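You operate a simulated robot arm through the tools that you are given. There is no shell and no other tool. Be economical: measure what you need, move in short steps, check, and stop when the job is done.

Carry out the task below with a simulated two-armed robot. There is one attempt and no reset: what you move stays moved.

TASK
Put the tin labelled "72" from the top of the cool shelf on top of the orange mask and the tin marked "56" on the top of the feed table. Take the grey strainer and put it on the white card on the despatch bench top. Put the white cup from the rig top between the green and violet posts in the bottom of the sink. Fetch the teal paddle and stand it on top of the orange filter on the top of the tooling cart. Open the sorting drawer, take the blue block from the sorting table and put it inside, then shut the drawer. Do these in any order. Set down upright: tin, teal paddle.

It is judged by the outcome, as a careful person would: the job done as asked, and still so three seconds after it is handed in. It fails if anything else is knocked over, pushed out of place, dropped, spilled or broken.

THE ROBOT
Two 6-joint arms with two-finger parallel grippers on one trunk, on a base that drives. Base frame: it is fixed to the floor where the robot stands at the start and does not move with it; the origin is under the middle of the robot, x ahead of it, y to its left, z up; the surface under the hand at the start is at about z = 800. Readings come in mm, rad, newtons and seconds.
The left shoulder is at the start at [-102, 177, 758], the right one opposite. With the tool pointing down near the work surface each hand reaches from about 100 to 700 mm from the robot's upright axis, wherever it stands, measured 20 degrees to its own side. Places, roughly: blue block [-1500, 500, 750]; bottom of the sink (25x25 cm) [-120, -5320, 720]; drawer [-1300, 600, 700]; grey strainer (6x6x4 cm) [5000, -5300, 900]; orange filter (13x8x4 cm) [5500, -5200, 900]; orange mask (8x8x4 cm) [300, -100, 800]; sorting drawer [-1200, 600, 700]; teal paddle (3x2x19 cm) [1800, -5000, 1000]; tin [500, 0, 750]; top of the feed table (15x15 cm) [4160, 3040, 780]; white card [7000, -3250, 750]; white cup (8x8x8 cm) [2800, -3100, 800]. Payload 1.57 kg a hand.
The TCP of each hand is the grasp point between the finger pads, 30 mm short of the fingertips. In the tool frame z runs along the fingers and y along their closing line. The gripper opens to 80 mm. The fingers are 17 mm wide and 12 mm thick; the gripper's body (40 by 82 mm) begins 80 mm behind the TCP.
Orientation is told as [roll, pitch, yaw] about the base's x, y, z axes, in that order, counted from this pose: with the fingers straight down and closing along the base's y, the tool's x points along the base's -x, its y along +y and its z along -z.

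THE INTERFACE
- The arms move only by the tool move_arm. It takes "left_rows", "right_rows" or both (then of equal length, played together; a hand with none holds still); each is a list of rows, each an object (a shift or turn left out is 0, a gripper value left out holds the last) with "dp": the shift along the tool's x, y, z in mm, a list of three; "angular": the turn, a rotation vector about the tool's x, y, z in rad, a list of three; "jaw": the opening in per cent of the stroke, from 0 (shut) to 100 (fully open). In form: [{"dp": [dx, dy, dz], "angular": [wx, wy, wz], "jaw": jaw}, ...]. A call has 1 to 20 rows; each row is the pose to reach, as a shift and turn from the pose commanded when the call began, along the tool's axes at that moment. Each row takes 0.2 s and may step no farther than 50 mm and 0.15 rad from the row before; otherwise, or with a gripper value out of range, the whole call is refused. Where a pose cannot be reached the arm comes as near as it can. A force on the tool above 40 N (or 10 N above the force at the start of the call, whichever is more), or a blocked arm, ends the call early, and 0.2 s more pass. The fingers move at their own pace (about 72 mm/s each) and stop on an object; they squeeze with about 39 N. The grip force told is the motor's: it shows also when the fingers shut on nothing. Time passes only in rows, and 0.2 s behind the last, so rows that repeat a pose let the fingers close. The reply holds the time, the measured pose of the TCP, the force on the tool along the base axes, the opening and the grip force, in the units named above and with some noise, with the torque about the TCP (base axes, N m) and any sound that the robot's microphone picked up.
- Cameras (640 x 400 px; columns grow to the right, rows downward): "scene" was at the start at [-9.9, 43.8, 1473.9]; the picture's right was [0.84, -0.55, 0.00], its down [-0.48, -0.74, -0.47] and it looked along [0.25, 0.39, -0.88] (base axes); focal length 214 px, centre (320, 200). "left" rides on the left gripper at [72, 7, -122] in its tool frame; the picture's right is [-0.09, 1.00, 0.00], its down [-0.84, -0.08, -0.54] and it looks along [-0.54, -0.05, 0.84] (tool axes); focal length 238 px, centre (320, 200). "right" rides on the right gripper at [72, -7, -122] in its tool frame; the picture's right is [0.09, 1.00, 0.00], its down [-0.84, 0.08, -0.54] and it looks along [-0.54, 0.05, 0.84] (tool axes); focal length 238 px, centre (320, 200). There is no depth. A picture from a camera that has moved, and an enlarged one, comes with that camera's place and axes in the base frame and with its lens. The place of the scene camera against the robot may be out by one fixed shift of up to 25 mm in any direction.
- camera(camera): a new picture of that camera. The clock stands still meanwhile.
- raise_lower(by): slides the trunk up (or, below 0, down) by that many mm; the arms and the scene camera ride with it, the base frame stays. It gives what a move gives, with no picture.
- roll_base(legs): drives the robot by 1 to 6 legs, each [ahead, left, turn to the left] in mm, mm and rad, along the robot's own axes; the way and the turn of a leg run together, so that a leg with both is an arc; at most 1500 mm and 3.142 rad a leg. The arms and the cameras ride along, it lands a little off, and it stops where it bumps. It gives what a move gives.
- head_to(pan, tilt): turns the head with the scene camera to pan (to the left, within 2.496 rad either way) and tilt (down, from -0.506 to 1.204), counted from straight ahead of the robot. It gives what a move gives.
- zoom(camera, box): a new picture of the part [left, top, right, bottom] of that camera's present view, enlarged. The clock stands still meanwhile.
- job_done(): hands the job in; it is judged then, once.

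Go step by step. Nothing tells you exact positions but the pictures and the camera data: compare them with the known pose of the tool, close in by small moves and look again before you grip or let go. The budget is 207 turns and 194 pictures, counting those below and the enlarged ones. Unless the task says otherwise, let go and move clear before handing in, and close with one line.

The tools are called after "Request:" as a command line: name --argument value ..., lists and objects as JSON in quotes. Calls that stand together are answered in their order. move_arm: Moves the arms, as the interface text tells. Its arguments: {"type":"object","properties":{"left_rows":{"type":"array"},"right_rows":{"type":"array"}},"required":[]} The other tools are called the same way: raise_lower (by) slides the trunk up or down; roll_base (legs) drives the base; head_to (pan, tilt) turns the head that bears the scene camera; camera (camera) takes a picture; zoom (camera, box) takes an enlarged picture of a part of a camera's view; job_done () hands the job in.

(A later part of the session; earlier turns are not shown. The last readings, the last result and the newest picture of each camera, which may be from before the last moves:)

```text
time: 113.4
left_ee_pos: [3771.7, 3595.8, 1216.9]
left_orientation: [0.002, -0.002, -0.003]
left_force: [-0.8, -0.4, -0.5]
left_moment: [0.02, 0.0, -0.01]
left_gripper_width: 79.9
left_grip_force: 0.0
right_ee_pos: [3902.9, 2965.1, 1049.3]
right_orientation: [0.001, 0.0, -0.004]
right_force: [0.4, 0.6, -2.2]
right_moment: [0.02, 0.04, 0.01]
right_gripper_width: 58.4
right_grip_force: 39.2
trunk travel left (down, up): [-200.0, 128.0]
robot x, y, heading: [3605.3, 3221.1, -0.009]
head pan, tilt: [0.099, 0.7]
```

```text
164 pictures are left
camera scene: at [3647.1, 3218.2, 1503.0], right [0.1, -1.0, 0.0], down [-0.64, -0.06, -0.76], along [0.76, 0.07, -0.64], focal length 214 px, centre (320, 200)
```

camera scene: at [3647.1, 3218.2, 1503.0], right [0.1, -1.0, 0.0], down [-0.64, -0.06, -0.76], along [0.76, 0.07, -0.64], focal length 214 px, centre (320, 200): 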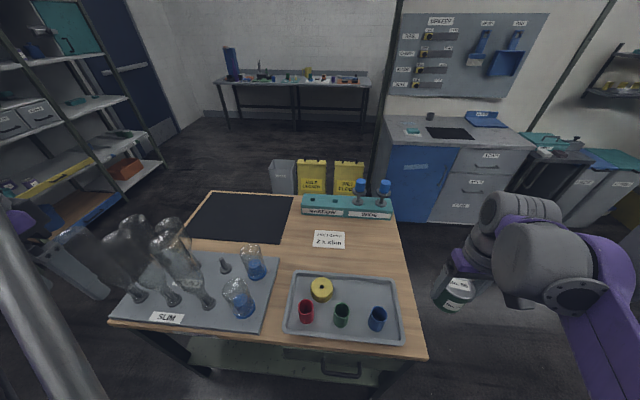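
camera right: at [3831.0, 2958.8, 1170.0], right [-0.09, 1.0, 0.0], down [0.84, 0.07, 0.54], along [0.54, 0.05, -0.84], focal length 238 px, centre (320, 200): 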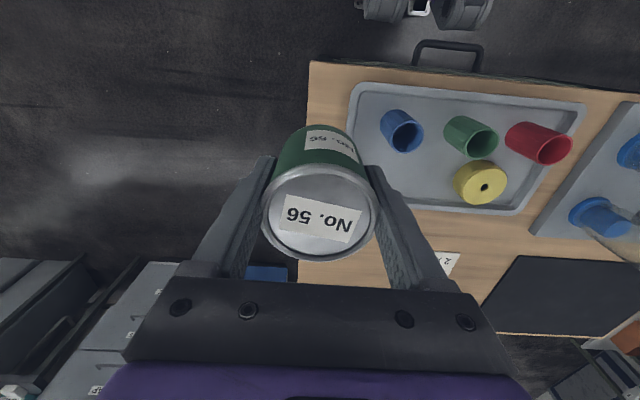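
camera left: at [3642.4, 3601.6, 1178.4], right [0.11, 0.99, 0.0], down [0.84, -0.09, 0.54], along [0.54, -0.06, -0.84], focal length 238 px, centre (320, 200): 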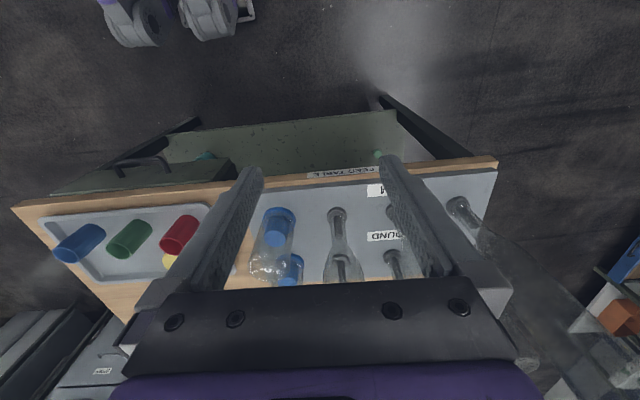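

Tray's back edge is at x≈4075, table's right edge at y≈2950. I carry the tin over to [4165,3042] at height and view.

Request:
move_arm --right_rows '[{"dp": [-44, 13, 0]}, {"dp": [-88, 26, 0]}, {"dp": [-132, 39, 0]}, {"dp": [-176, 52, 0]}, {"dp": [-220, 65, 0]}, {"dp": [-264, 78, 0]}, {"dp": [-264, 78, 40]}, {"dp": [-264, 78, 80]}, {"dp": [-264, 78, 80]}]'

Request:
camera --camera "right"

Request:
camera --camera "scene"

```text
time: 115.4
left_ee_pos: [3768.7, 3597.6, 1217.6]
left_orientation: [0.002, 0.001, -0.003]
left_force: [-0.7, -0.1, -0.7]
left_moment: [-0.03, -0.01, 0.01]
left_gripper_width: 80.1
left_grip_force: 0.2
right_ee_pos: [4167.1, 3042.7, 968.3]
right_orientation: [0.001, 0.0, -0.003]
right_force: [0.2, -0.1, -2.5]
right_moment: [-0.02, -0.02, 0.01]
right_gripper_width: 58.5
right_grip_force: 39.5
trunk travel left (down, up): [-200.0, 128.0]
robot x, y, heading: [3606.9, 3217.8, -0.006]
head pan, tilt: [0.099, 0.7]
```

```text
163 pictures are left
camera right: at [4095.4, 3036.6, 1089.5], right [-0.09, 1.0, 0.0], down [0.84, 0.07, 0.54], along [0.54, 0.05, -0.84], focal length 238 px, centre (320, 200)
```

right: 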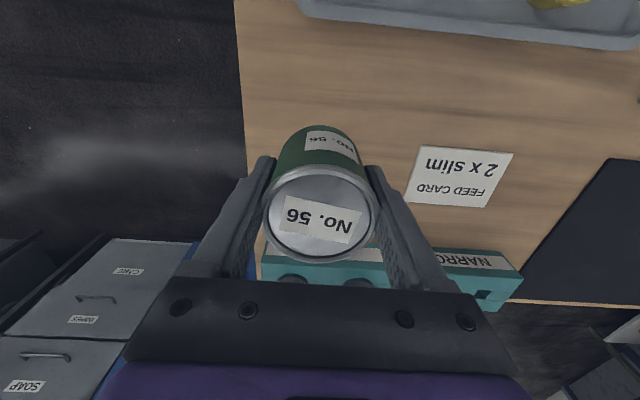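

```text
162 pictures are left
camera scene: at [3646.0, 3218.3, 1503.0], right [0.1, -1.0, 0.0], down [-0.64, -0.06, -0.77], along [0.76, 0.07, -0.64], focal length 214 px, centre (320, 200)
```

scene: 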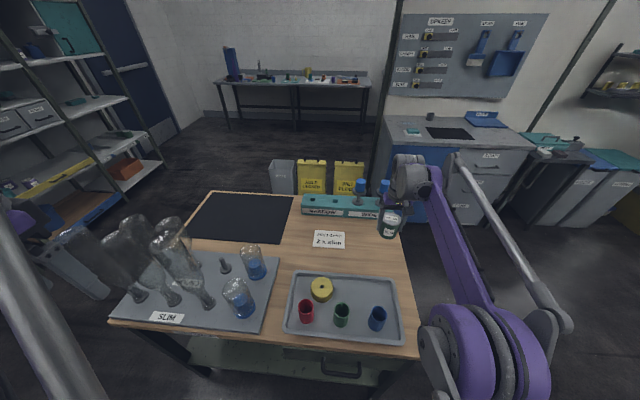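

The spot below is clear. I descend to z≈850, then creep until contact.

Request:
move_arm --right_rows '[{"dp": [0, 0, 40]}, {"dp": [0, 0, 80]}, {"dp": [0, 0, 105]}, {"dp": [0, 0, 115]}, {"dp": [0, 0, 118]}, {"dp": [0, 0, 120.5]}, {"dp": [0, 0, 123]}, {"dp": [0, 0, 125.5]}, {"dp": [0, 0, 128]}, {"dp": [0, 0, 128]}]'

Request:
camera --camera "right"

```text
time: 117.6
left_ee_pos: [3770.5, 3597.1, 1217.2]
left_orientation: [0.002, 0.0, -0.003]
left_force: [-0.4, -0.1, -0.2]
left_moment: [0.0, -0.02, 0.0]
left_gripper_width: 80.1
left_grip_force: 0.1
right_ee_pos: [4167.1, 3041.9, 841.4]
right_orientation: [-0.001, 0.0, -0.002]
right_force: [0.9, 0.8, -2.8]
right_moment: [0.01, 0.01, 0.02]
right_gripper_width: 58.6
right_grip_force: 39.1
trunk travel left (down, up): [-200.0, 128.0]
robot x, y, heading: [3601.8, 3218.9, -0.004]
head pan, tilt: [0.099, 0.7]
```

```text
161 pictures are left
camera right: at [4094.9, 3035.9, 962.0], right [-0.09, 1.0, 0.0], down [0.84, 0.07, 0.54], along [0.54, 0.05, -0.84], focal length 238 px, centre (320, 200)
```

right: 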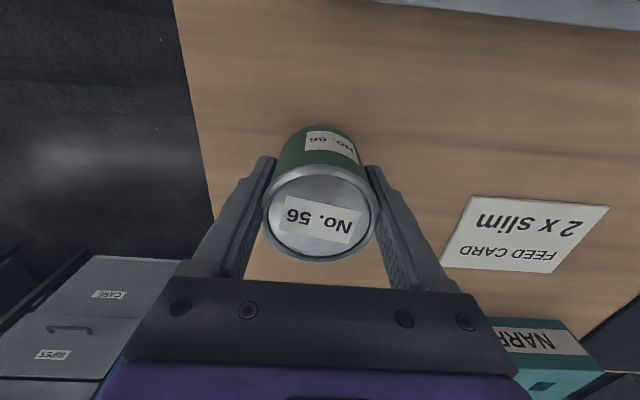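

Request:
move_arm --right_rows '[{"dp": [0, 0, 2]}, {"dp": [0, 0, 4]}, {"dp": [0, 0, 6]}, {"dp": [0, 0, 8]}, {"dp": [0, 0, 10]}, {"dp": [0, 0, 12]}, {"dp": [0, 0, 14]}, {"dp": [0, 0, 16]}, {"dp": [0, 0, 18]}, {"dp": [0, 0, 20]}]'

```text
time: 119.8
left_ee_pos: [3766.7, 3596.6, 1217.6]
left_orientation: [0.002, -0.003, -0.003]
left_force: [-0.2, 0.3, 0.3]
left_moment: [0.0, -0.04, 0.01]
left_gripper_width: 80.1
left_grip_force: 0.0
right_ee_pos: [4163.4, 3042.9, 822.4]
right_orientation: [-0.001, -0.004, -0.004]
right_force: [1.3, -3.7, 37.4]
right_moment: [0.02, -0.08, 0.06]
right_gripper_width: 58.7
right_grip_force: 38.9
trunk travel left (down, up): [-200.0, 128.0]
robot x, y, heading: [3606.7, 3218.9, -0.008]
head pan, tilt: [0.099, 0.7]
```

Contact at ≈823. Back off slightly, release, rise, and check.

Request:
move_arm --right_rows '[{"dp": [0, 0, -1.7]}, {"dp": [0, 0, -1.7], "jaw": 100}, {"dp": [0, 0, -1.7]}, {"dp": [0, 0, -30]}, {"dp": [0, 0, -75]}, {"dp": [0, 0, -120]}, {"dp": [0, 0, -165]}, {"dp": [0, 0, -210]}, {"dp": [0, 0, -255]}, {"dp": [30, 0, -290]}]'

Request:
camera --camera "right"

```text
time: 122.0
left_ee_pos: [3767.9, 3596.0, 1217.9]
left_orientation: [0.002, -0.001, -0.003]
left_force: [-0.6, 0.3, -0.1]
left_moment: [0.0, 0.03, 0.02]
left_gripper_width: 80.1
left_grip_force: 0.1
right_ee_pos: [4138.8, 3042.9, 1098.7]
right_orientation: [0.001, 0.002, -0.004]
right_force: [-0.2, 0.3, -0.5]
right_moment: [0.03, 0.0, 0.01]
right_gripper_width: 79.9
right_grip_force: 0.1
right hand out of reach, approached as far as the arm can: row 9, 10
trunk travel left (down, up): [-200.0, 128.0]
robot x, y, heading: [3607.9, 3220.2, -0.001]
head pan, tilt: [0.099, 0.7]
```

```text
160 pictures are left
camera right: at [4067.8, 3036.6, 1220.9], right [-0.09, 1.0, 0.0], down [0.84, 0.07, 0.54], along [0.54, 0.05, -0.84], focal length 238 px, centre (320, 200)
```

right: 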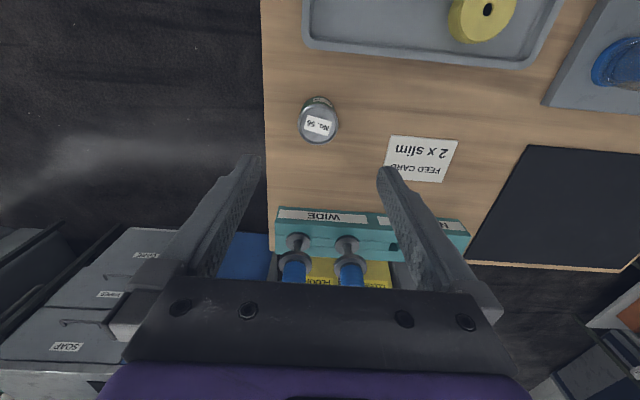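

Tin 56 stands on the feed table. I retract the hand, back off, and look south toward the rig.

Request:
move_arm --right_rows '[{"dp": [45, 0, 0]}, {"dp": [90, 0, 0]}, {"dp": [135, 0, 0]}, {"dp": [180, 0, 0]}, {"dp": [225, 0, 0]}, {"dp": [270, 0, 0]}, {"dp": [310, 0, 0]}]'

Request:
roll_base --legs '[[-350, 0, 0], [0, 0, -1.571]]'

Request:
head_to --pan 0.0 --tilt 0.25

Request:
camera --camera "scene"

```text
time: 123.6
left_ee_pos: [3767.6, 3596.5, 1216.7]
left_orientation: [0.002, -0.001, -0.004]
left_force: [-0.6, 0.7, 0.4]
left_moment: [-0.01, 0.01, 0.0]
left_gripper_width: 80.0
left_grip_force: 0.1
right_ee_pos: [3830.1, 3044.4, 1100.6]
right_orientation: [-0.001, 0.001, -0.004]
right_force: [-0.3, -0.4, -0.7]
right_moment: [0.0, -0.02, -0.01]
right_gripper_width: 79.9
right_grip_force: 0.2
trunk travel left (down, up): [-200.0, 128.0]
robot x, y, heading: [3606.8, 3222.1, -0.009]
head pan, tilt: [0.099, 0.7]
```

```text
time: 129.7
left_ee_pos: [3633.4, 3061.1, 1216.9]
left_orientation: [0.001, 0.001, -1.569]
left_force: [0.6, 0.2, -0.6]
left_moment: [0.0, 0.03, -0.02]
left_gripper_width: 79.9
left_grip_force: 0.1
right_ee_pos: [3081.2, 2995.9, 1101.4]
right_orientation: [0.0, 0.002, -1.571]
right_force: [0.9, 0.5, -0.5]
right_moment: [0.01, 0.01, -0.03]
right_gripper_width: 80.1
right_grip_force: 0.2
trunk travel left (down, up): [-200.0, 128.0]
robot x, y, heading: [3257.3, 3226.8, -1.57]
head pan, tilt: [0.099, 0.7]
```

```text
time: 130.6
left_ee_pos: [3633.9, 3060.9, 1217.0]
left_orientation: [0.002, 0.0, -1.57]
left_force: [0.1, -0.1, -1.2]
left_moment: [0.02, 0.03, 0.02]
left_gripper_width: 79.8
left_grip_force: 0.0
right_ee_pos: [3081.2, 2995.6, 1101.8]
right_orientation: [-0.001, 0.0, -1.571]
right_force: [-0.2, 0.4, 0.0]
right_moment: [0.04, -0.01, 0.03]
right_gripper_width: 79.9
right_grip_force: 0.1
trunk travel left (down, up): [-200.0, 128.0]
robot x, y, heading: [3260.1, 3223.1, -1.566]
head pan, tilt: [0.0, 0.25]
```

```text
159 pictures are left
camera scene: at [3250.4, 3157.7, 1543.8], right [-1.0, 0.0, 0.0], down [0.0, 0.25, -0.97], along [0.0, -0.97, -0.25], focal length 214 px, centre (320, 200)
```

scene: 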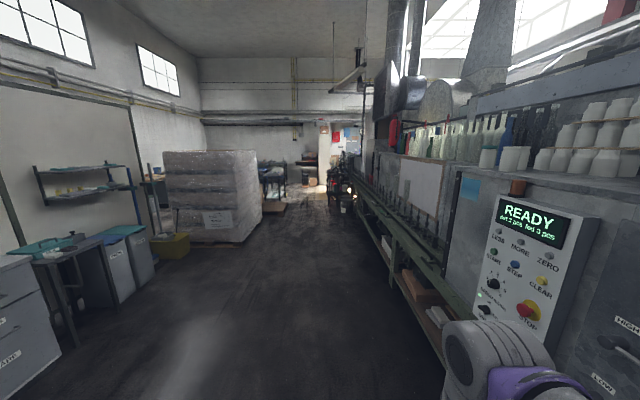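

Lane south is clear along x≈3300. I drive down it and look again.

Request:
roll_base --legs '[[1500, 80, 0], [1500, 0, 0], [1300, 0, 0]]'

Request:
camera --camera "scene"

```text
refused: leg 1 is longer than a leg can be; nothing moved
```

```text
158 pictures are left
camera scene: at [3250.4, 3157.7, 1543.8], right [-1.0, 0.0, 0.0], down [0.0, 0.25, -0.97], along [0.0, -0.97, -0.25], focal length 214 px, centre (320, 200)
```

scene: 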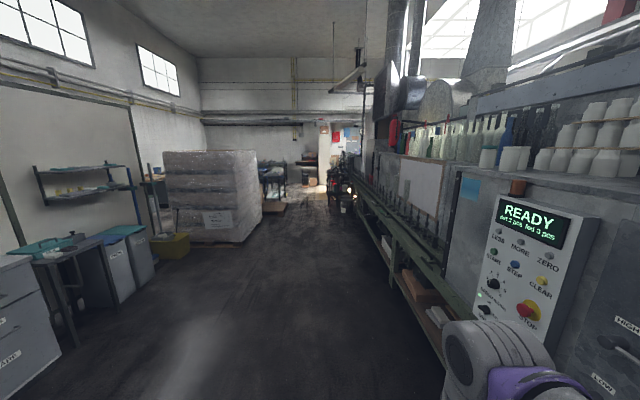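

Request:
roll_base --legs '[[1490, 80, 0], [1500, 0, 0], [1300, 0, 0]]'

Request:
camera --camera "scene"

```text
time: 151.1
left_ee_pos: [3771.5, -1221.8, 1218.4]
left_orientation: [0.002, 0.0, -1.557]
left_force: [-0.2, 0.6, 0.3]
left_moment: [-0.03, -0.02, -0.04]
left_gripper_width: 79.9
left_grip_force: 0.0
right_ee_pos: [3220.5, -1294.3, 1100.7]
right_orientation: [0.0, 0.0, -1.557]
right_force: [0.3, 0.5, -0.1]
right_moment: [0.06, 0.02, -0.01]
right_gripper_width: 80.1
right_grip_force: 0.1
trunk travel left (down, up): [-200.0, 128.0]
robot x, y, heading: [3392.3, -1064.5, -1.556]
head pan, tilt: [0.0, 0.25]
```

```text
157 pictures are left
camera scene: at [3387.6, -1129.9, 1543.8], right [-1.0, -0.01, 0.0], down [0.0, 0.25, -0.97], along [0.01, -0.97, -0.25], focal length 214 px, centre (320, 200)
```

scene: 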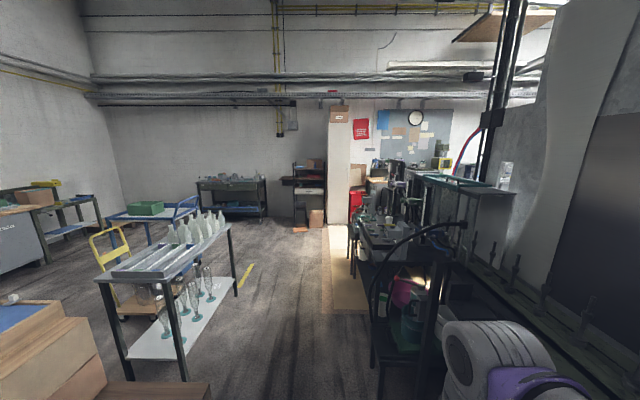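

The rig is at right (x≲3050). I drive to a stand east of it and turn west to face it.

Request:
roll_base --legs '[[1400, 180, -0.015], [550, 0, 0], [0, 0, -1.571]]'

Request:
head_to --pan 0.0 --tilt 0.6

Request:
camera --camera "scene"

```text
time: 164.7
left_ee_pos: [3425.3, -3380.1, 1217.3]
left_orientation: [0.003, -0.001, -3.136]
left_force: [-0.4, 0.1, -0.5]
left_moment: [0.01, 0.02, -0.02]
left_gripper_width: 80.1
left_grip_force: 0.0
right_ee_pos: [3358.8, -2827.9, 1100.8]
right_orientation: [-0.001, -0.001, -3.139]
right_force: [0.2, -0.1, -0.2]
right_moment: [0.02, 0.01, -0.01]
right_gripper_width: 80.0
right_grip_force: 0.0
trunk travel left (down, up): [-200.0, 128.0]
robot x, y, heading: [3586.0, -2999.0, -3.145]
head pan, tilt: [0.0, 0.25]
```

```text
time: 165.5
left_ee_pos: [3425.1, -3380.8, 1216.4]
left_orientation: [0.001, 0.001, -3.136]
left_force: [1.0, 0.2, -0.1]
left_moment: [-0.01, -0.02, -0.06]
left_gripper_width: 79.9
left_grip_force: 0.0
right_ee_pos: [3358.5, -2828.3, 1100.1]
right_orientation: [0.001, 0.001, -3.138]
right_force: [-0.2, 0.0, -0.4]
right_moment: [0.01, -0.01, 0.01]
right_gripper_width: 80.0
right_grip_force: 0.0
trunk travel left (down, up): [-200.0, 128.0]
robot x, y, heading: [3589.3, -3001.4, -3.14]
head pan, tilt: [0.0, 0.6]
```

```text
156 pictures are left
camera scene: at [3529.5, -3012.7, 1511.7], right [0.0, 1.0, 0.0], down [0.56, 0.0, -0.83], along [-0.83, 0.0, -0.56], focal length 214 px, centre (320, 200)
```

scene: 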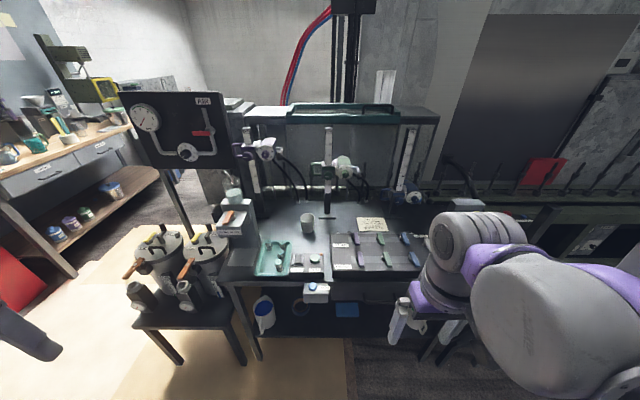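

Request:
zoom --camera "scene" --box '[220, 160, 460, 310]'

```text
2.67 times, centred on (340, 235) of scene
camera zoom: at [3529.5, -3012.7, 1511.7], right [0.0, 1.0, 0.0], down [0.56, 0.0, -0.83], along [-0.83, 0.0, -0.56], focal length 572 px, centre (267, 107)
```

zoom: 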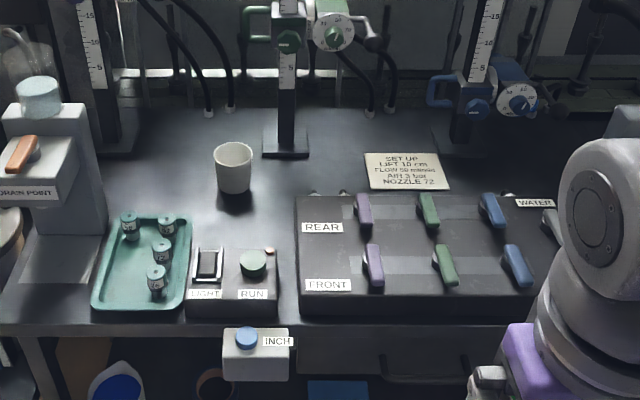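

The white cup stands at about [2700,-3078], table z≈760. I take it with the left hand: sidestep right, drive closer, then look.

Request:
roll_base --legs '[[0, -115, 0], [300, 0, 0]]'

Request:
move_arm --left_rows '[{"dp": [-40, -20, 10], "angular": [0, -0.1, 0]}, {"dp": [-80, -40, 30], "angular": [0, -0.2, 0]}, {"dp": [-120, -60, 60], "angular": [0, -0.3, 0]}, {"dp": [-160, -80, 80], "angular": [0, -0.3, 0]}, {"dp": [-160, -100, 120], "angular": [0, -0.3, 0]}, {"dp": [-160, -130, 160], "angular": [0, -0.3, 0]}, {"dp": [-160, -145, 200], "angular": [0, -0.3, 0]}, {"dp": [-160, -145, 200], "angular": [0, -0.3, 0]}]'

Request:
camera --camera "left"

Request:
camera --camera "scene"

```text
time: 168.8
left_ee_pos: [3125.3, -3264.7, 1216.3]
left_orientation: [0.002, 0.001, -3.138]
left_force: [0.1, -0.5, 0.2]
left_moment: [-0.01, 0.01, -0.01]
left_gripper_width: 80.0
left_grip_force: 0.1
right_ee_pos: [3059.0, -2713.9, 1100.8]
right_orientation: [0.0, 0.0, -3.138]
right_force: [-0.1, 1.0, 0.3]
right_moment: [-0.02, 0.01, 0.03]
right_gripper_width: 79.9
right_grip_force: 0.0
trunk travel left (down, up): [-200.0, 128.0]
robot x, y, heading: [3283.6, -2890.0, -3.136]
head pan, tilt: [0.0, 0.6]
```

```text
refused: row 3 steps farther than a row can; nothing moved
```

```text
154 pictures are left
camera left: at [3198.4, -3272.2, 1339.1], right [-0.09, -1.0, 0.0], down [-0.84, 0.07, 0.54], along [-0.54, 0.05, -0.84], focal length 238 px, centre (320, 200)
```

left: 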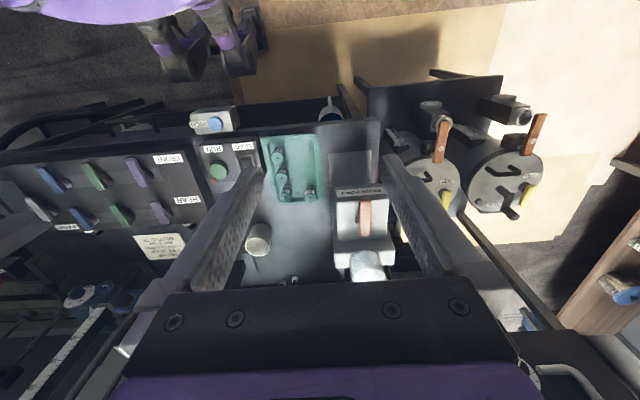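

```text
153 pictures are left
camera scene: at [3230.5, -2898.2, 1511.6], right [0.0, 1.0, 0.0], down [0.57, 0.0, -0.82], along [-0.82, 0.0, -0.57], focal length 214 px, centre (320, 200)
```

scene: 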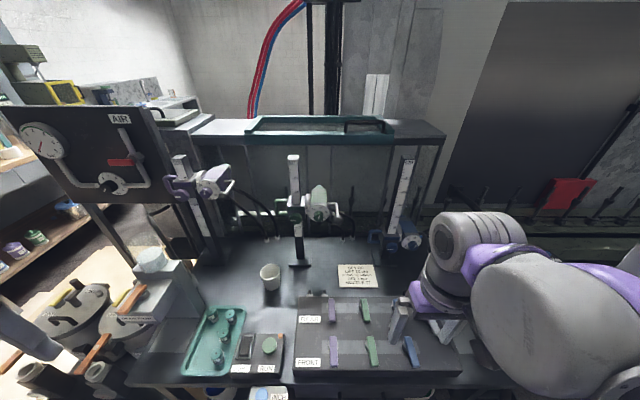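

The rim seems at about [2775,-3068,870]. I bring the left hand in above and tilt it forward 0.3 rad to keep the wrist clear of the gauge column.

Request:
move_arm --left_rows '[{"dp": [-20, -40, 10], "angular": [0, -0.05, 0]}, {"dp": [-45, -80, 20], "angular": [0, -0.1, 0]}, {"dp": [-70, -115, 40], "angular": [0, -0.15, 0]}, {"dp": [-100, -145, 60], "angular": [0, -0.2, 0]}, {"dp": [-130, -170, 85], "angular": [0, -0.25, 0]}, {"dp": [-165, -187, 110], "angular": [0, -0.3, 0]}, {"dp": [-200, -190, 140], "angular": [0, -0.3, 0]}, {"dp": [-235, -190, 170], "angular": [0, -0.3, 0]}, {"dp": [-235, -190, 170], "angular": [0, -0.3, 0]}]'

Request:
camera --camera "left"

Request:
camera --camera "scene"

```text
time: 170.8
left_ee_pos: [2890.3, -3075.1, 1045.8]
left_orientation: [0.002, -0.301, -3.138]
left_force: [0.9, 0.6, -0.7]
left_moment: [0.02, 0.02, -0.04]
left_gripper_width: 80.1
left_grip_force: 0.1
right_ee_pos: [3060.5, -2712.7, 1101.1]
right_orientation: [0.001, -0.001, -3.138]
right_force: [1.3, 0.1, 0.0]
right_moment: [0.0, 0.03, -0.02]
right_gripper_width: 80.1
right_grip_force: 0.1
trunk travel left (down, up): [-200.0, 128.0]
robot x, y, heading: [3286.8, -2887.1, -3.137]
head pan, tilt: [0.0, 0.6]
```

```text
152 pictures are left
camera left: at [2995.4, -3082.5, 1141.2], right [-0.08, -1.0, 0.03], down [-0.64, 0.08, 0.77], along [-0.76, 0.05, -0.64], focal length 238 px, centre (320, 200)
```

left: 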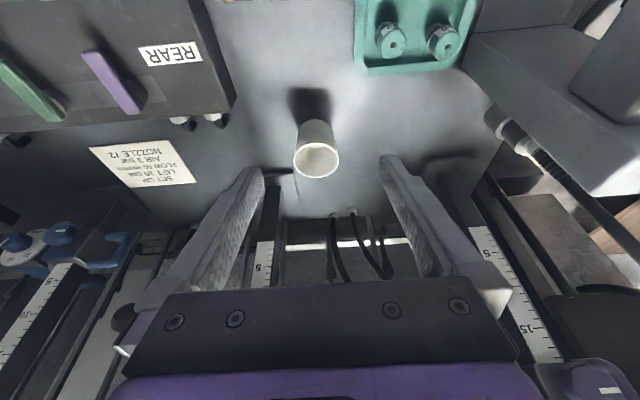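

```text
151 pictures are left
camera scene: at [3231.8, -2898.2, 1511.7], right [0.0, 1.0, 0.0], down [0.56, 0.0, -0.83], along [-0.83, 0.0, -0.56], focal length 214 px, centre (320, 200)
```

scene: 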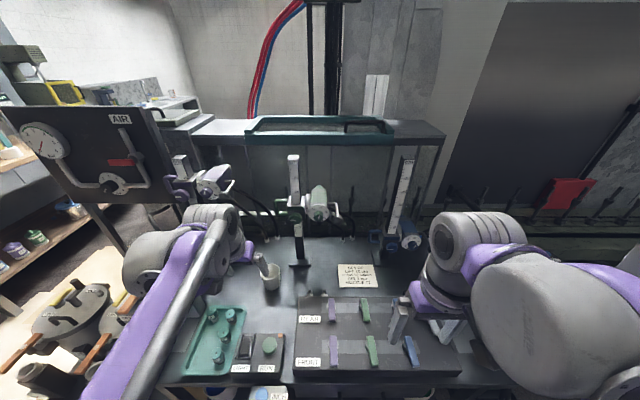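

Rim at about [2776,-3066,870], 66 mm wide. I approach along the tool axis partway and check.

Request:
move_arm --left_rows '[{"dp": [-25, -5, 30]}, {"dp": [-45, -9, 70]}, {"dp": [-45, -9, 110]}, {"dp": [-45, -9, 145]}, {"dp": [-45, -9, 145]}]'

Request:
camera --camera "left"

```text
time: 172.0
left_ee_pos: [2804.6, -3067.2, 921.9]
left_orientation: [0.001, -0.3, -3.137]
left_force: [-0.1, 0.0, -0.5]
left_moment: [-0.01, -0.01, 0.0]
left_gripper_width: 80.0
left_grip_force: 0.0
right_ee_pos: [3060.3, -2713.9, 1101.2]
right_orientation: [0.0, 0.0, -3.138]
right_force: [1.5, -0.2, -0.2]
right_moment: [0.03, -0.03, 0.0]
right_gripper_width: 79.9
right_grip_force: 0.1
trunk travel left (down, up): [-200.0, 128.0]
robot x, y, heading: [3288.6, -2891.2, -3.138]
head pan, tilt: [0.0, 0.6]
```

```text
150 pictures are left
camera left: at [2909.9, -3073.9, 1017.5], right [-0.08, -1.0, 0.03], down [-0.64, 0.08, 0.77], along [-0.76, 0.05, -0.64], focal length 238 px, centre (320, 200)
```

left: 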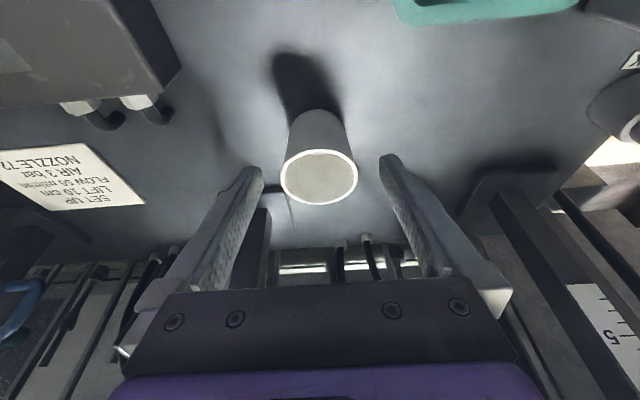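

Request:
move_arm --left_rows '[{"dp": [-6, 0, 25]}, {"dp": [-6, 0, 45]}, {"dp": [-6, 0, 45]}]'

Request:
camera --camera "left"

```text
time: 172.8
left_ee_pos: [2786.6, -3066.5, 879.9]
left_orientation: [0.001, -0.301, -3.137]
left_force: [-0.6, -0.8, -0.1]
left_moment: [0.02, 0.0, -0.03]
left_gripper_width: 79.9
left_grip_force: 0.2
right_ee_pos: [3059.9, -2713.5, 1100.7]
right_orientation: [0.0, -0.001, -3.138]
right_force: [0.2, -0.5, 0.3]
right_moment: [0.01, 0.01, 0.02]
right_gripper_width: 80.0
right_grip_force: 0.0
trunk travel left (down, up): [-200.0, 128.0]
robot x, y, heading: [3287.0, -2889.6, -3.138]
head pan, tilt: [0.0, 0.6]
```

```text
149 pictures are left
camera left: at [2890.8, -3073.6, 975.9], right [-0.08, -1.0, 0.03], down [-0.64, 0.08, 0.77], along [-0.76, 0.05, -0.64], focal length 238 px, centre (320, 200)
```

left: 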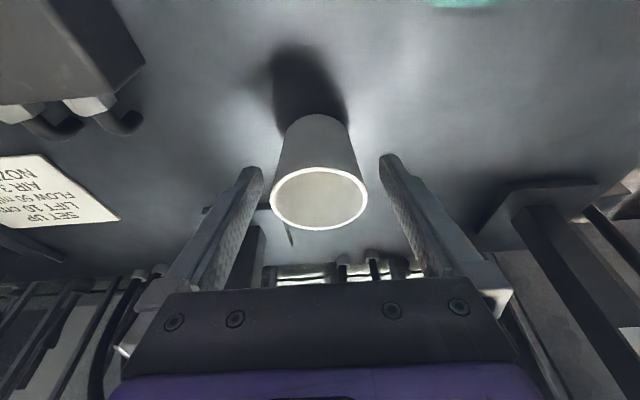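

Rim pinned at [2772,-3066,874], 64 mm wide. Final approach and grip.

Request:
move_arm --left_rows '[{"dp": [-2, 0, 22]}, {"dp": [-2, 0, 44]}, {"dp": [-2, 0, 44], "jaw": 0}, {"dp": [-2, 0, 44]}, {"dp": [-2, 0, 44]}, {"dp": [-2, 0, 44]}]'

Request:
camera --camera "left"

```text
time: 174.2
left_ee_pos: [2772.6, -3067.5, 839.4]
left_orientation: [0.002, -0.302, -3.138]
left_force: [-0.5, -0.1, 0.0]
left_moment: [0.01, 0.02, 0.01]
left_gripper_width: 66.0
left_grip_force: 38.6
right_ee_pos: [3060.5, -2715.0, 1100.9]
right_orientation: [0.0, 0.0, -3.137]
right_force: [-0.5, -0.1, 0.0]
right_moment: [-0.01, -0.02, 0.01]
right_gripper_width: 80.3
right_grip_force: 0.0
trunk travel left (down, up): [-200.0, 128.0]
robot x, y, heading: [3287.2, -2891.7, -3.14]
head pan, tilt: [0.0, 0.6]
```

```text
148 pictures are left
camera left: at [2876.5, -3074.1, 934.4], right [-0.08, -1.0, 0.03], down [-0.64, 0.08, 0.77], along [-0.76, 0.05, -0.64], focal length 238 px, centre (320, 200)
```

left: 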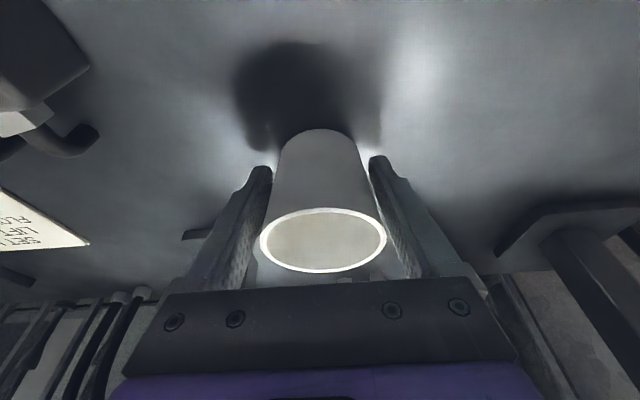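

Cup gripped (66 mm). Lift straight up and draw it back.

Request:
move_arm --left_rows '[{"dp": [-12, 0, -38]}, {"dp": [-24, 0, -76]}, {"dp": [-36, 0, -115]}, {"dp": [-48, 0, -153]}, {"dp": [-60, 0, -191]}, {"dp": [-65, 0, -210]}, {"dp": [-20, 0, -224]}, {"dp": [25, 0, -238]}, {"dp": [70, 0, -252]}, {"dp": [115, 10, -266]}, {"dp": [160, 20, -280]}, {"dp": [205, 40, -294]}]'

Request:
camera --camera "left"

Request:
head_to --pan 0.9 --tilt 0.35

Request:
camera --camera "scene"

```text
refused: row 12 steps farther than a row can; nothing moved
```

```text
147 pictures are left
camera left: at [2876.5, -3074.1, 934.4], right [-0.08, -1.0, 0.03], down [-0.64, 0.08, 0.77], along [-0.76, 0.05, -0.64], focal length 238 px, centre (320, 200)
```

left: 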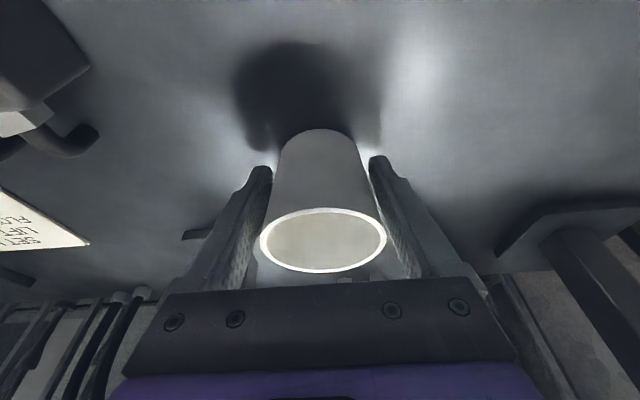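

```text
time: 175.4
left_ee_pos: [2771.7, -3068.0, 839.7]
left_orientation: [0.001, -0.3, -3.137]
left_force: [-0.2, -0.1, 0.1]
left_moment: [-0.01, 0.04, -0.01]
left_gripper_width: 65.8
left_grip_force: 39.1
right_ee_pos: [3060.1, -2714.5, 1101.2]
right_orientation: [-0.001, 0.0, -3.138]
right_force: [0.2, 0.4, 0.3]
right_moment: [0.01, -0.04, -0.04]
right_gripper_width: 80.1
right_grip_force: 0.0
trunk travel left (down, up): [-200.0, 128.0]
robot x, y, heading: [3285.2, -2888.1, -3.136]
head pan, tilt: [0.901, 0.351]
```

```text
146 pictures are left
camera scene: at [3261.7, -2971.1, 1534.4], right [-0.79, 0.62, 0.0], down [0.21, 0.27, -0.94], along [-0.58, -0.74, -0.34], focal length 214 px, centre (320, 200)
```

scene: 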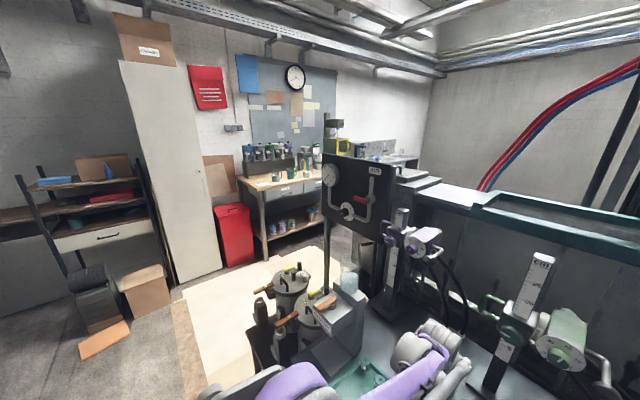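

Request:
move_arm --left_rows '[{"dp": [-12, 0, -38]}, {"dp": [-24, 0, -76]}, {"dp": [-36, 0, -115]}, {"dp": [-48, 0, -153]}, {"dp": [-60, 0, -191]}, {"dp": [-65, 0, -210]}, {"dp": [-20, 0, -224]}, {"dp": [22, 0, -238]}, {"dp": [64, 0, -252]}, {"dp": [106, 8, -266]}, {"dp": [148, 16, -280]}, {"dp": [190, 24, -292]}]'

Request:
camera --camera "left"

```text
time: 178.0
left_ee_pos: [3040.9, -3090.2, 1062.1]
left_orientation: [0.003, -0.302, -3.137]
left_force: [0.3, -0.7, -1.0]
left_moment: [0.02, 0.01, 0.03]
left_gripper_width: 65.4
left_grip_force: 38.3
right_ee_pos: [3061.0, -2713.9, 1101.1]
right_orientation: [0.0, 0.002, -3.137]
right_force: [0.4, -0.4, -0.5]
right_moment: [-0.02, 0.06, -0.01]
right_gripper_width: 79.8
right_grip_force: 0.0
trunk travel left (down, up): [-200.0, 128.0]
robot x, y, heading: [3290.0, -2888.4, -3.136]
head pan, tilt: [0.901, 0.351]
```

```text
145 pictures are left
camera left: at [3145.8, -3097.4, 1156.2], right [-0.08, -1.0, 0.03], down [-0.64, 0.08, 0.77], along [-0.77, 0.05, -0.64], focal length 238 px, centre (320, 200)
```

left: 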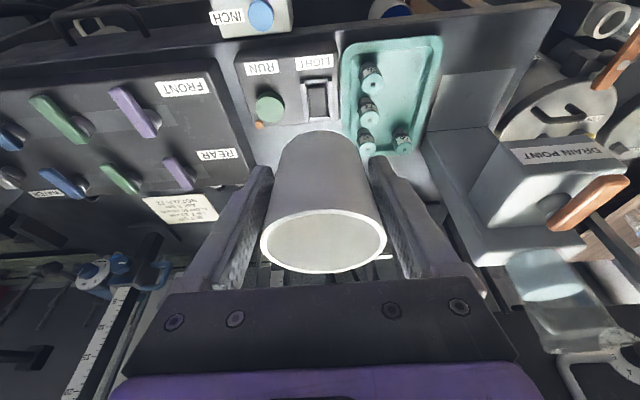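

Cup held. The wooden bench (paddle area) is at about x 1500–2400, y<-5080. I back out, go south, then west along y≈-4350 and face the bench.

Request:
roll_base --legs '[[-320, 0, 0], [0, 1450, 0], [1450, 0, 0], [0, 0, 1.571]]'

Request:
head_to --pan 0.0 --tilt 0.4

Request:
camera --camera "scene"

```text
time: 203.2
left_ee_pos: [2373.2, -4611.2, 1059.7]
left_orientation: [0.002, -0.299, -1.577]
left_force: [-0.2, 0.9, 0.5]
left_moment: [0.03, 0.03, -0.02]
left_gripper_width: 63.7
left_grip_force: 38.9
right_ee_pos: [1996.9, -4586.7, 1101.3]
right_orientation: [0.0, 0.0, -1.575]
right_force: [-0.4, -0.5, 0.5]
right_moment: [0.0, 0.01, 0.03]
right_gripper_width: 79.8
right_grip_force: 0.1
trunk travel left (down, up): [-200.0, 128.0]
robot x, y, heading: [2170.2, -4357.9, -1.58]
head pan, tilt: [0.901, 0.351]
```

```text
time: 204.4
left_ee_pos: [2373.2, -4610.8, 1060.4]
left_orientation: [0.002, -0.301, -1.577]
left_force: [-0.2, -0.9, -0.6]
left_moment: [-0.03, -0.03, 0.01]
left_gripper_width: 63.8
left_grip_force: 39.0
right_ee_pos: [1997.3, -4584.5, 1100.3]
right_orientation: [0.0, -0.002, -1.577]
right_force: [0.3, 0.2, -0.7]
right_moment: [-0.04, 0.02, -0.02]
right_gripper_width: 80.1
right_grip_force: 0.2
trunk travel left (down, up): [-200.0, 128.0]
robot x, y, heading: [2174.9, -4359.9, -1.576]
head pan, tilt: [0.0, 0.4]
```

```text
144 pictures are left
camera scene: at [2166.9, -4424.8, 1529.9], right [-1.0, 0.0, 0.0], down [0.0, 0.39, -0.92], along [0.0, -0.92, -0.39], focal length 214 px, centre (320, 200)
```

scene: 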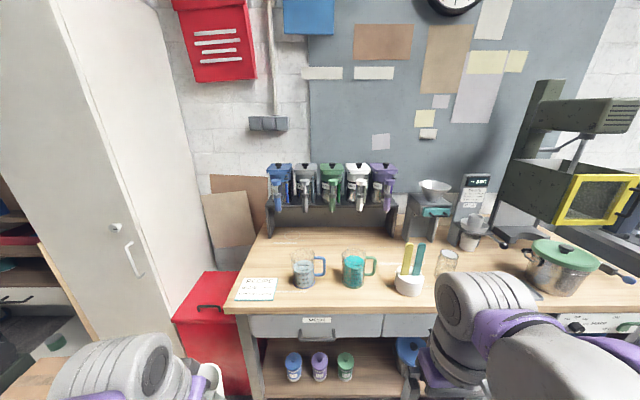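

The teal paddle stands in a white pot with a yellow one. The cup's grip width is shrinking a little, so I check it.

Request:
camera --camera "left"

Request:
zoom --camera "scene" --box '[340, 200, 480, 310]'

```text
143 pictures are left
camera left: at [2381.0, -4506.3, 1156.2], right [1.0, -0.09, 0.03], down [-0.08, -0.64, 0.77], along [-0.05, -0.76, -0.64], focal length 238 px, centre (320, 200)
```

left: 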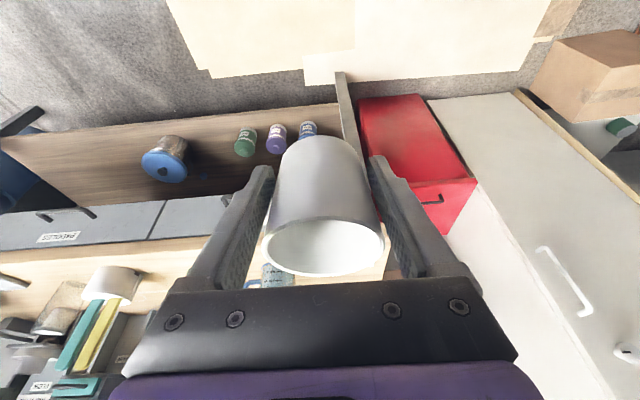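

```text
3.64 times, centred on (410, 255) of scene
camera zoom: at [2166.9, -4424.8, 1529.9], right [-1.0, 0.0, 0.0], down [0.0, 0.39, -0.92], along [0.0, -0.92, -0.39], focal length 780 px, centre (-7, 0)
```

zoom: 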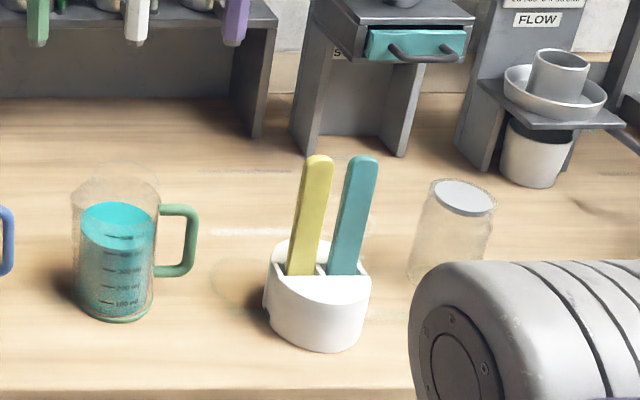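

Cup creeps only slowly, so I fetch the paddle now with the right hand. It stands upright at about [1800,-5065], top z≈1060; I move closer and turn the right gripper 90° so it closes front-to-back.

Request:
roll_base --legs '[[245, -170, 0.007]]'

Request:
move_arm --right_rows '[{"dp": [0, 0, -20], "angular": [0, 0, 0.14]}, {"dp": [0, 0, -40], "angular": [0, 0, 0.28]}, {"dp": [0, 0, -60], "angular": [0, 0, 0.42]}, {"dp": [0, 0, -80], "angular": [0, 0, 0.56]}, {"dp": [0, 0, -90], "angular": [0, 0, 0.7]}, {"dp": [0, 0, -90], "angular": [0, 0, 0.84]}, {"dp": [0, 0, -90], "angular": [0, 0, 0.98]}, {"dp": [0, 0, -90], "angular": [0, 0, 1.12]}, {"dp": [0, 0, -90], "angular": [0, 0, 1.26]}, {"dp": [0, 0, -90], "angular": [0, 0, 1.4]}, {"dp": [0, 0, -90], "angular": [0, 0, 1.5]}, {"dp": [0, 0, -90], "angular": [0, 0, 1.571]}]'

Request:
camera --camera "right"

Request:
camera --camera "scene"

```text
time: 206.6
left_ee_pos: [2206.4, -4851.8, 1060.5]
left_orientation: [-0.001, -0.301, -1.569]
left_force: [0.4, 0.5, -0.2]
left_moment: [0.02, 0.03, 0.01]
left_gripper_width: 63.7
left_grip_force: 39.2
right_ee_pos: [1830.0, -4829.3, 1100.9]
right_orientation: [0.0, -0.001, -1.568]
right_force: [-1.1, 0.5, -0.1]
right_moment: [0.01, 0.01, 0.02]
right_gripper_width: 80.2
right_grip_force: 0.1
trunk travel left (down, up): [-200.0, 128.0]
robot x, y, heading: [2003.8, -4604.2, -1.57]
head pan, tilt: [0.0, 0.4]
```

```text
time: 209.2
left_ee_pos: [2206.3, -4851.6, 1060.9]
left_orientation: [0.001, -0.299, -1.569]
left_force: [-0.3, -0.1, -0.4]
left_moment: [-0.02, -0.01, 0.02]
left_gripper_width: 63.4
left_grip_force: 39.0
right_ee_pos: [1829.4, -4830.9, 1191.6]
right_orientation: [0.001, 0.0, 3.142]
right_force: [-1.2, 0.1, -0.7]
right_moment: [0.02, -0.01, 0.01]
right_gripper_width: 80.1
right_grip_force: 0.1
trunk travel left (down, up): [-200.0, 128.0]
robot x, y, heading: [2006.3, -4604.8, -1.568]
head pan, tilt: [0.0, 0.4]
```

```text
141 pictures are left
camera right: at [1901.3, -4823.8, 1312.1], right [0.09, -1.0, 0.0], down [-0.84, -0.08, 0.54], along [-0.54, -0.05, -0.84], focal length 238 px, centre (320, 200)
```

right: 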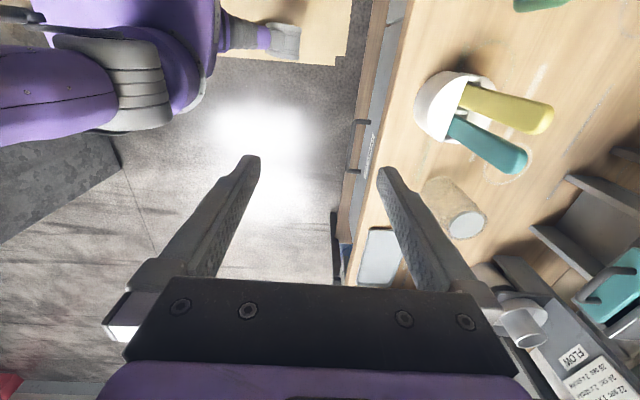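

```text
140 pictures are left
camera scene: at [1998.0, -4667.8, 1529.9], right [-1.0, 0.0, 0.0], down [0.0, 0.39, -0.92], along [0.0, -0.92, -0.39], focal length 214 px, centre (320, 200)
```

scene: 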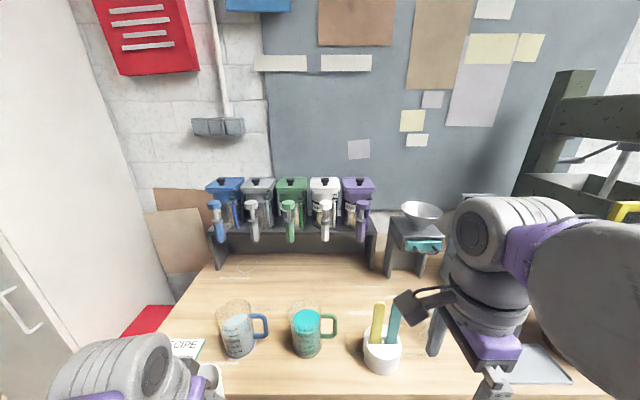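

Paddle axis at about [1810,-5056], top ≈1065. I move the hand above it and check.

Request:
move_arm --right_rows '[{"dp": [-4, 45, 0]}, {"dp": [-8, 90, 0]}, {"dp": [-12, 135, 0]}, {"dp": [-16, 180, 0]}, {"dp": [-19, 225, 0]}, {"dp": [-19, 225, 20]}, {"dp": [-19, 225, 20]}]'

Request:
camera --camera "right"

```text
time: 210.8
left_ee_pos: [2206.6, -4852.6, 1060.6]
left_orientation: [0.003, -0.301, -1.57]
left_force: [0.2, -0.3, -0.3]
left_moment: [-0.02, -0.02, 0.02]
left_gripper_width: 63.1
left_grip_force: 39.4
right_ee_pos: [1811.0, -5057.1, 1170.7]
right_orientation: [-0.001, -0.001, -3.14]
right_force: [-0.4, 0.1, -0.3]
right_moment: [0.01, -0.02, 0.01]
right_gripper_width: 79.9
right_grip_force: 0.0
right hand out of reach, approached as far as the arm can: row 5
trunk travel left (down, up): [-200.0, 128.0]
robot x, y, heading: [2005.4, -4606.2, -1.569]
head pan, tilt: [0.0, 0.4]
```

```text
139 pictures are left
camera right: at [1882.7, -5050.4, 1291.6], right [0.09, -1.0, 0.0], down [-0.84, -0.08, 0.54], along [-0.54, -0.05, -0.84], focal length 238 px, centre (320, 200)
```

right: 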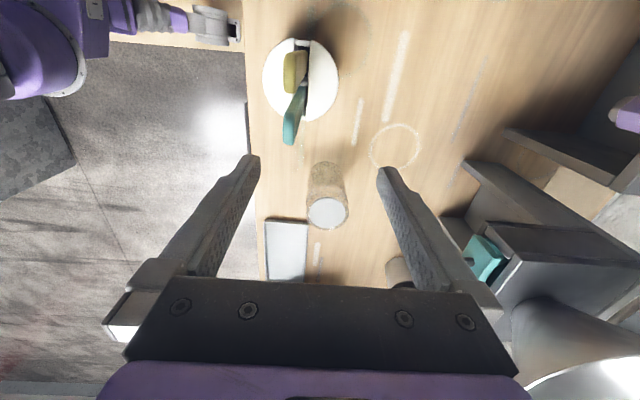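

Refined: paddle top at about [1817,-5031,1087]. Adjust and descend partway, then look.

Request:
move_arm --right_rows '[{"dp": [5, -23, 10]}, {"dp": [5, -23, 50]}, {"dp": [5, -23, 85]}, {"dp": [5, -23, 85]}]'

Request:
camera --camera "right"

```text
time: 211.8
left_ee_pos: [2206.8, -4851.8, 1061.6]
left_orientation: [0.002, -0.301, -1.569]
left_force: [0.0, -0.2, 0.2]
left_moment: [0.01, 0.0, -0.01]
left_gripper_width: 63.0
left_grip_force: 39.0
right_ee_pos: [1817.1, -5032.5, 1085.3]
right_orientation: [0.001, 0.0, -3.139]
right_force: [0.7, -0.5, 0.4]
right_moment: [-0.01, -0.01, 0.0]
right_gripper_width: 79.8
right_grip_force: 0.0
trunk travel left (down, up): [-200.0, 128.0]
robot x, y, heading: [2003.2, -4604.9, -1.57]
head pan, tilt: [0.0, 0.4]
```

```text
138 pictures are left
camera right: at [1888.0, -5026.4, 1206.2], right [0.09, -1.0, 0.0], down [-0.84, -0.08, 0.54], along [-0.54, -0.05, -0.84], focal length 238 px, centre (320, 200)
```

right: 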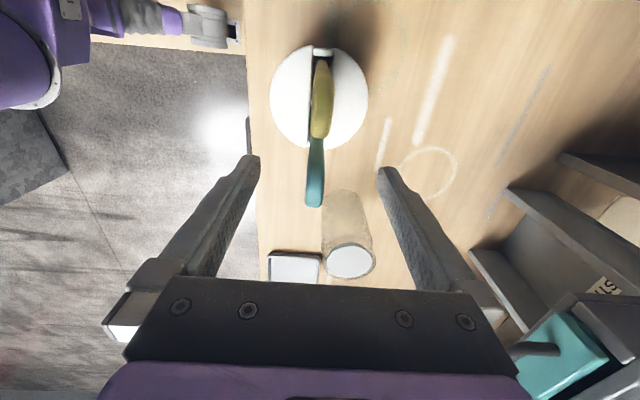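

Aligned. Descend and grip the paddle.

Request:
move_arm --right_rows '[{"dp": [-2, -1, 25]}, {"dp": [-2, -1, 47]}, {"dp": [-2, -1, 47], "jaw": 30}, {"dp": [-2, -1, 47], "jaw": 0}, {"dp": [-2, -1, 47]}, {"dp": [-2, -1, 47]}]'

Request:
camera --camera "right"

```text
time: 213.2
left_ee_pos: [2204.9, -4852.6, 1060.9]
left_orientation: [0.001, -0.299, -1.569]
left_force: [0.6, -0.1, -0.4]
left_moment: [-0.01, 0.01, 0.01]
left_gripper_width: 63.3
left_grip_force: 38.2
right_ee_pos: [1813.6, -5032.5, 1038.4]
right_orientation: [0.0, -0.001, -3.142]
right_force: [-0.7, -0.3, -0.6]
right_moment: [0.02, 0.03, 0.01]
right_gripper_width: 9.8
right_grip_force: 27.8
trunk travel left (down, up): [-200.0, 128.0]
robot x, y, heading: [2006.3, -4607.7, -1.564]
head pan, tilt: [0.0, 0.4]
```

```text
137 pictures are left
camera right: at [1885.5, -5025.0, 1159.7], right [0.09, -1.0, 0.0], down [-0.84, -0.08, 0.54], along [-0.54, -0.05, -0.84], focal length 238 px, centre (320, 200)
```

right: 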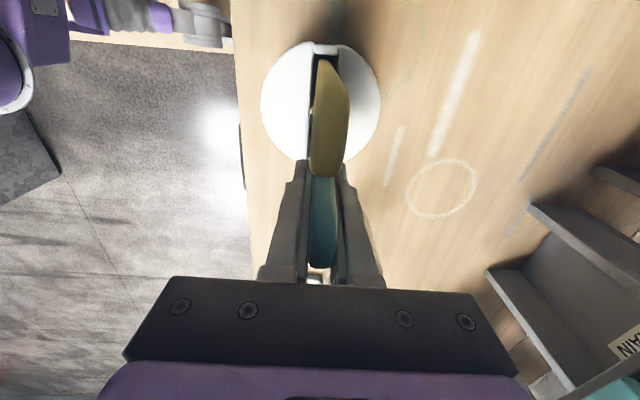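

Request:
move_arm --right_rows '[{"dp": [0, 0, 0]}, {"dp": [0, 0, -30]}, {"dp": [0, 0, -60]}, {"dp": [0, 0, -90]}, {"dp": [0, 0, -120]}, {"dp": [0, 0, -125]}]'

Request:
camera --camera "scene"

Request:
camera --camera "right"

```text
time: 214.6
left_ee_pos: [2206.3, -4852.2, 1060.8]
left_orientation: [0.0, -0.3, -1.569]
left_force: [0.2, -0.5, -0.3]
left_moment: [-0.04, 0.01, 0.02]
left_gripper_width: 62.5
left_grip_force: 38.8
right_ee_pos: [1813.7, -5031.9, 1163.1]
right_orientation: [-0.001, 0.0, -3.14]
right_force: [0.4, -0.3, -0.5]
right_moment: [-0.02, 0.0, 0.01]
right_gripper_width: 9.3
right_grip_force: 27.5
trunk travel left (down, up): [-200.0, 128.0]
robot x, y, heading: [2005.0, -4603.1, -1.564]
head pan, tilt: [0.0, 0.4]
```

```text
136 pictures are left
camera scene: at [1998.0, -4667.8, 1529.8], right [-1.0, 0.0, 0.0], down [0.0, 0.39, -0.92], along [0.0, -0.92, -0.39], focal length 214 px, centre (320, 200)
```

scene: 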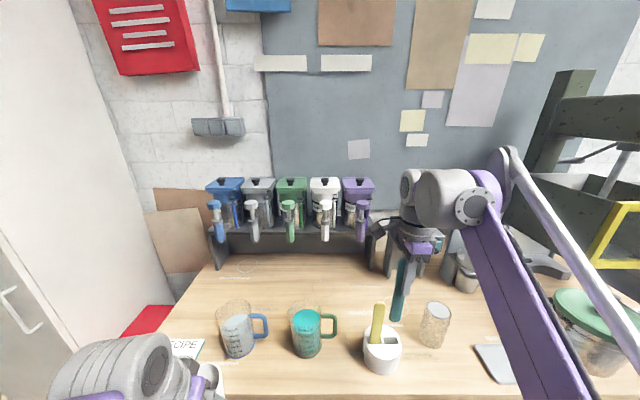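

```text
135 pictures are left
camera right: at [1885.5, -5024.7, 1285.4], right [0.09, -1.0, 0.0], down [-0.84, -0.08, 0.54], along [-0.54, -0.05, -0.84], focal length 238 px, centre (320, 200)
```

right: 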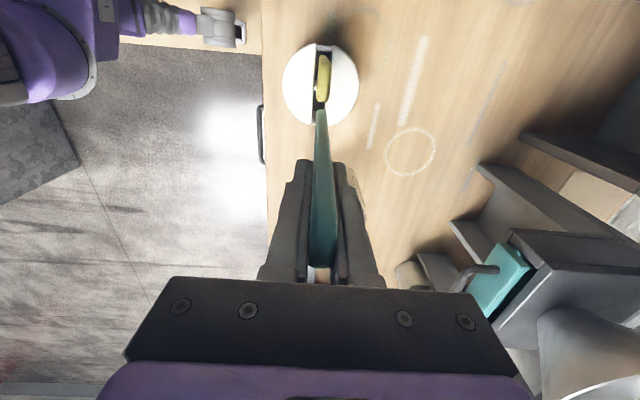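

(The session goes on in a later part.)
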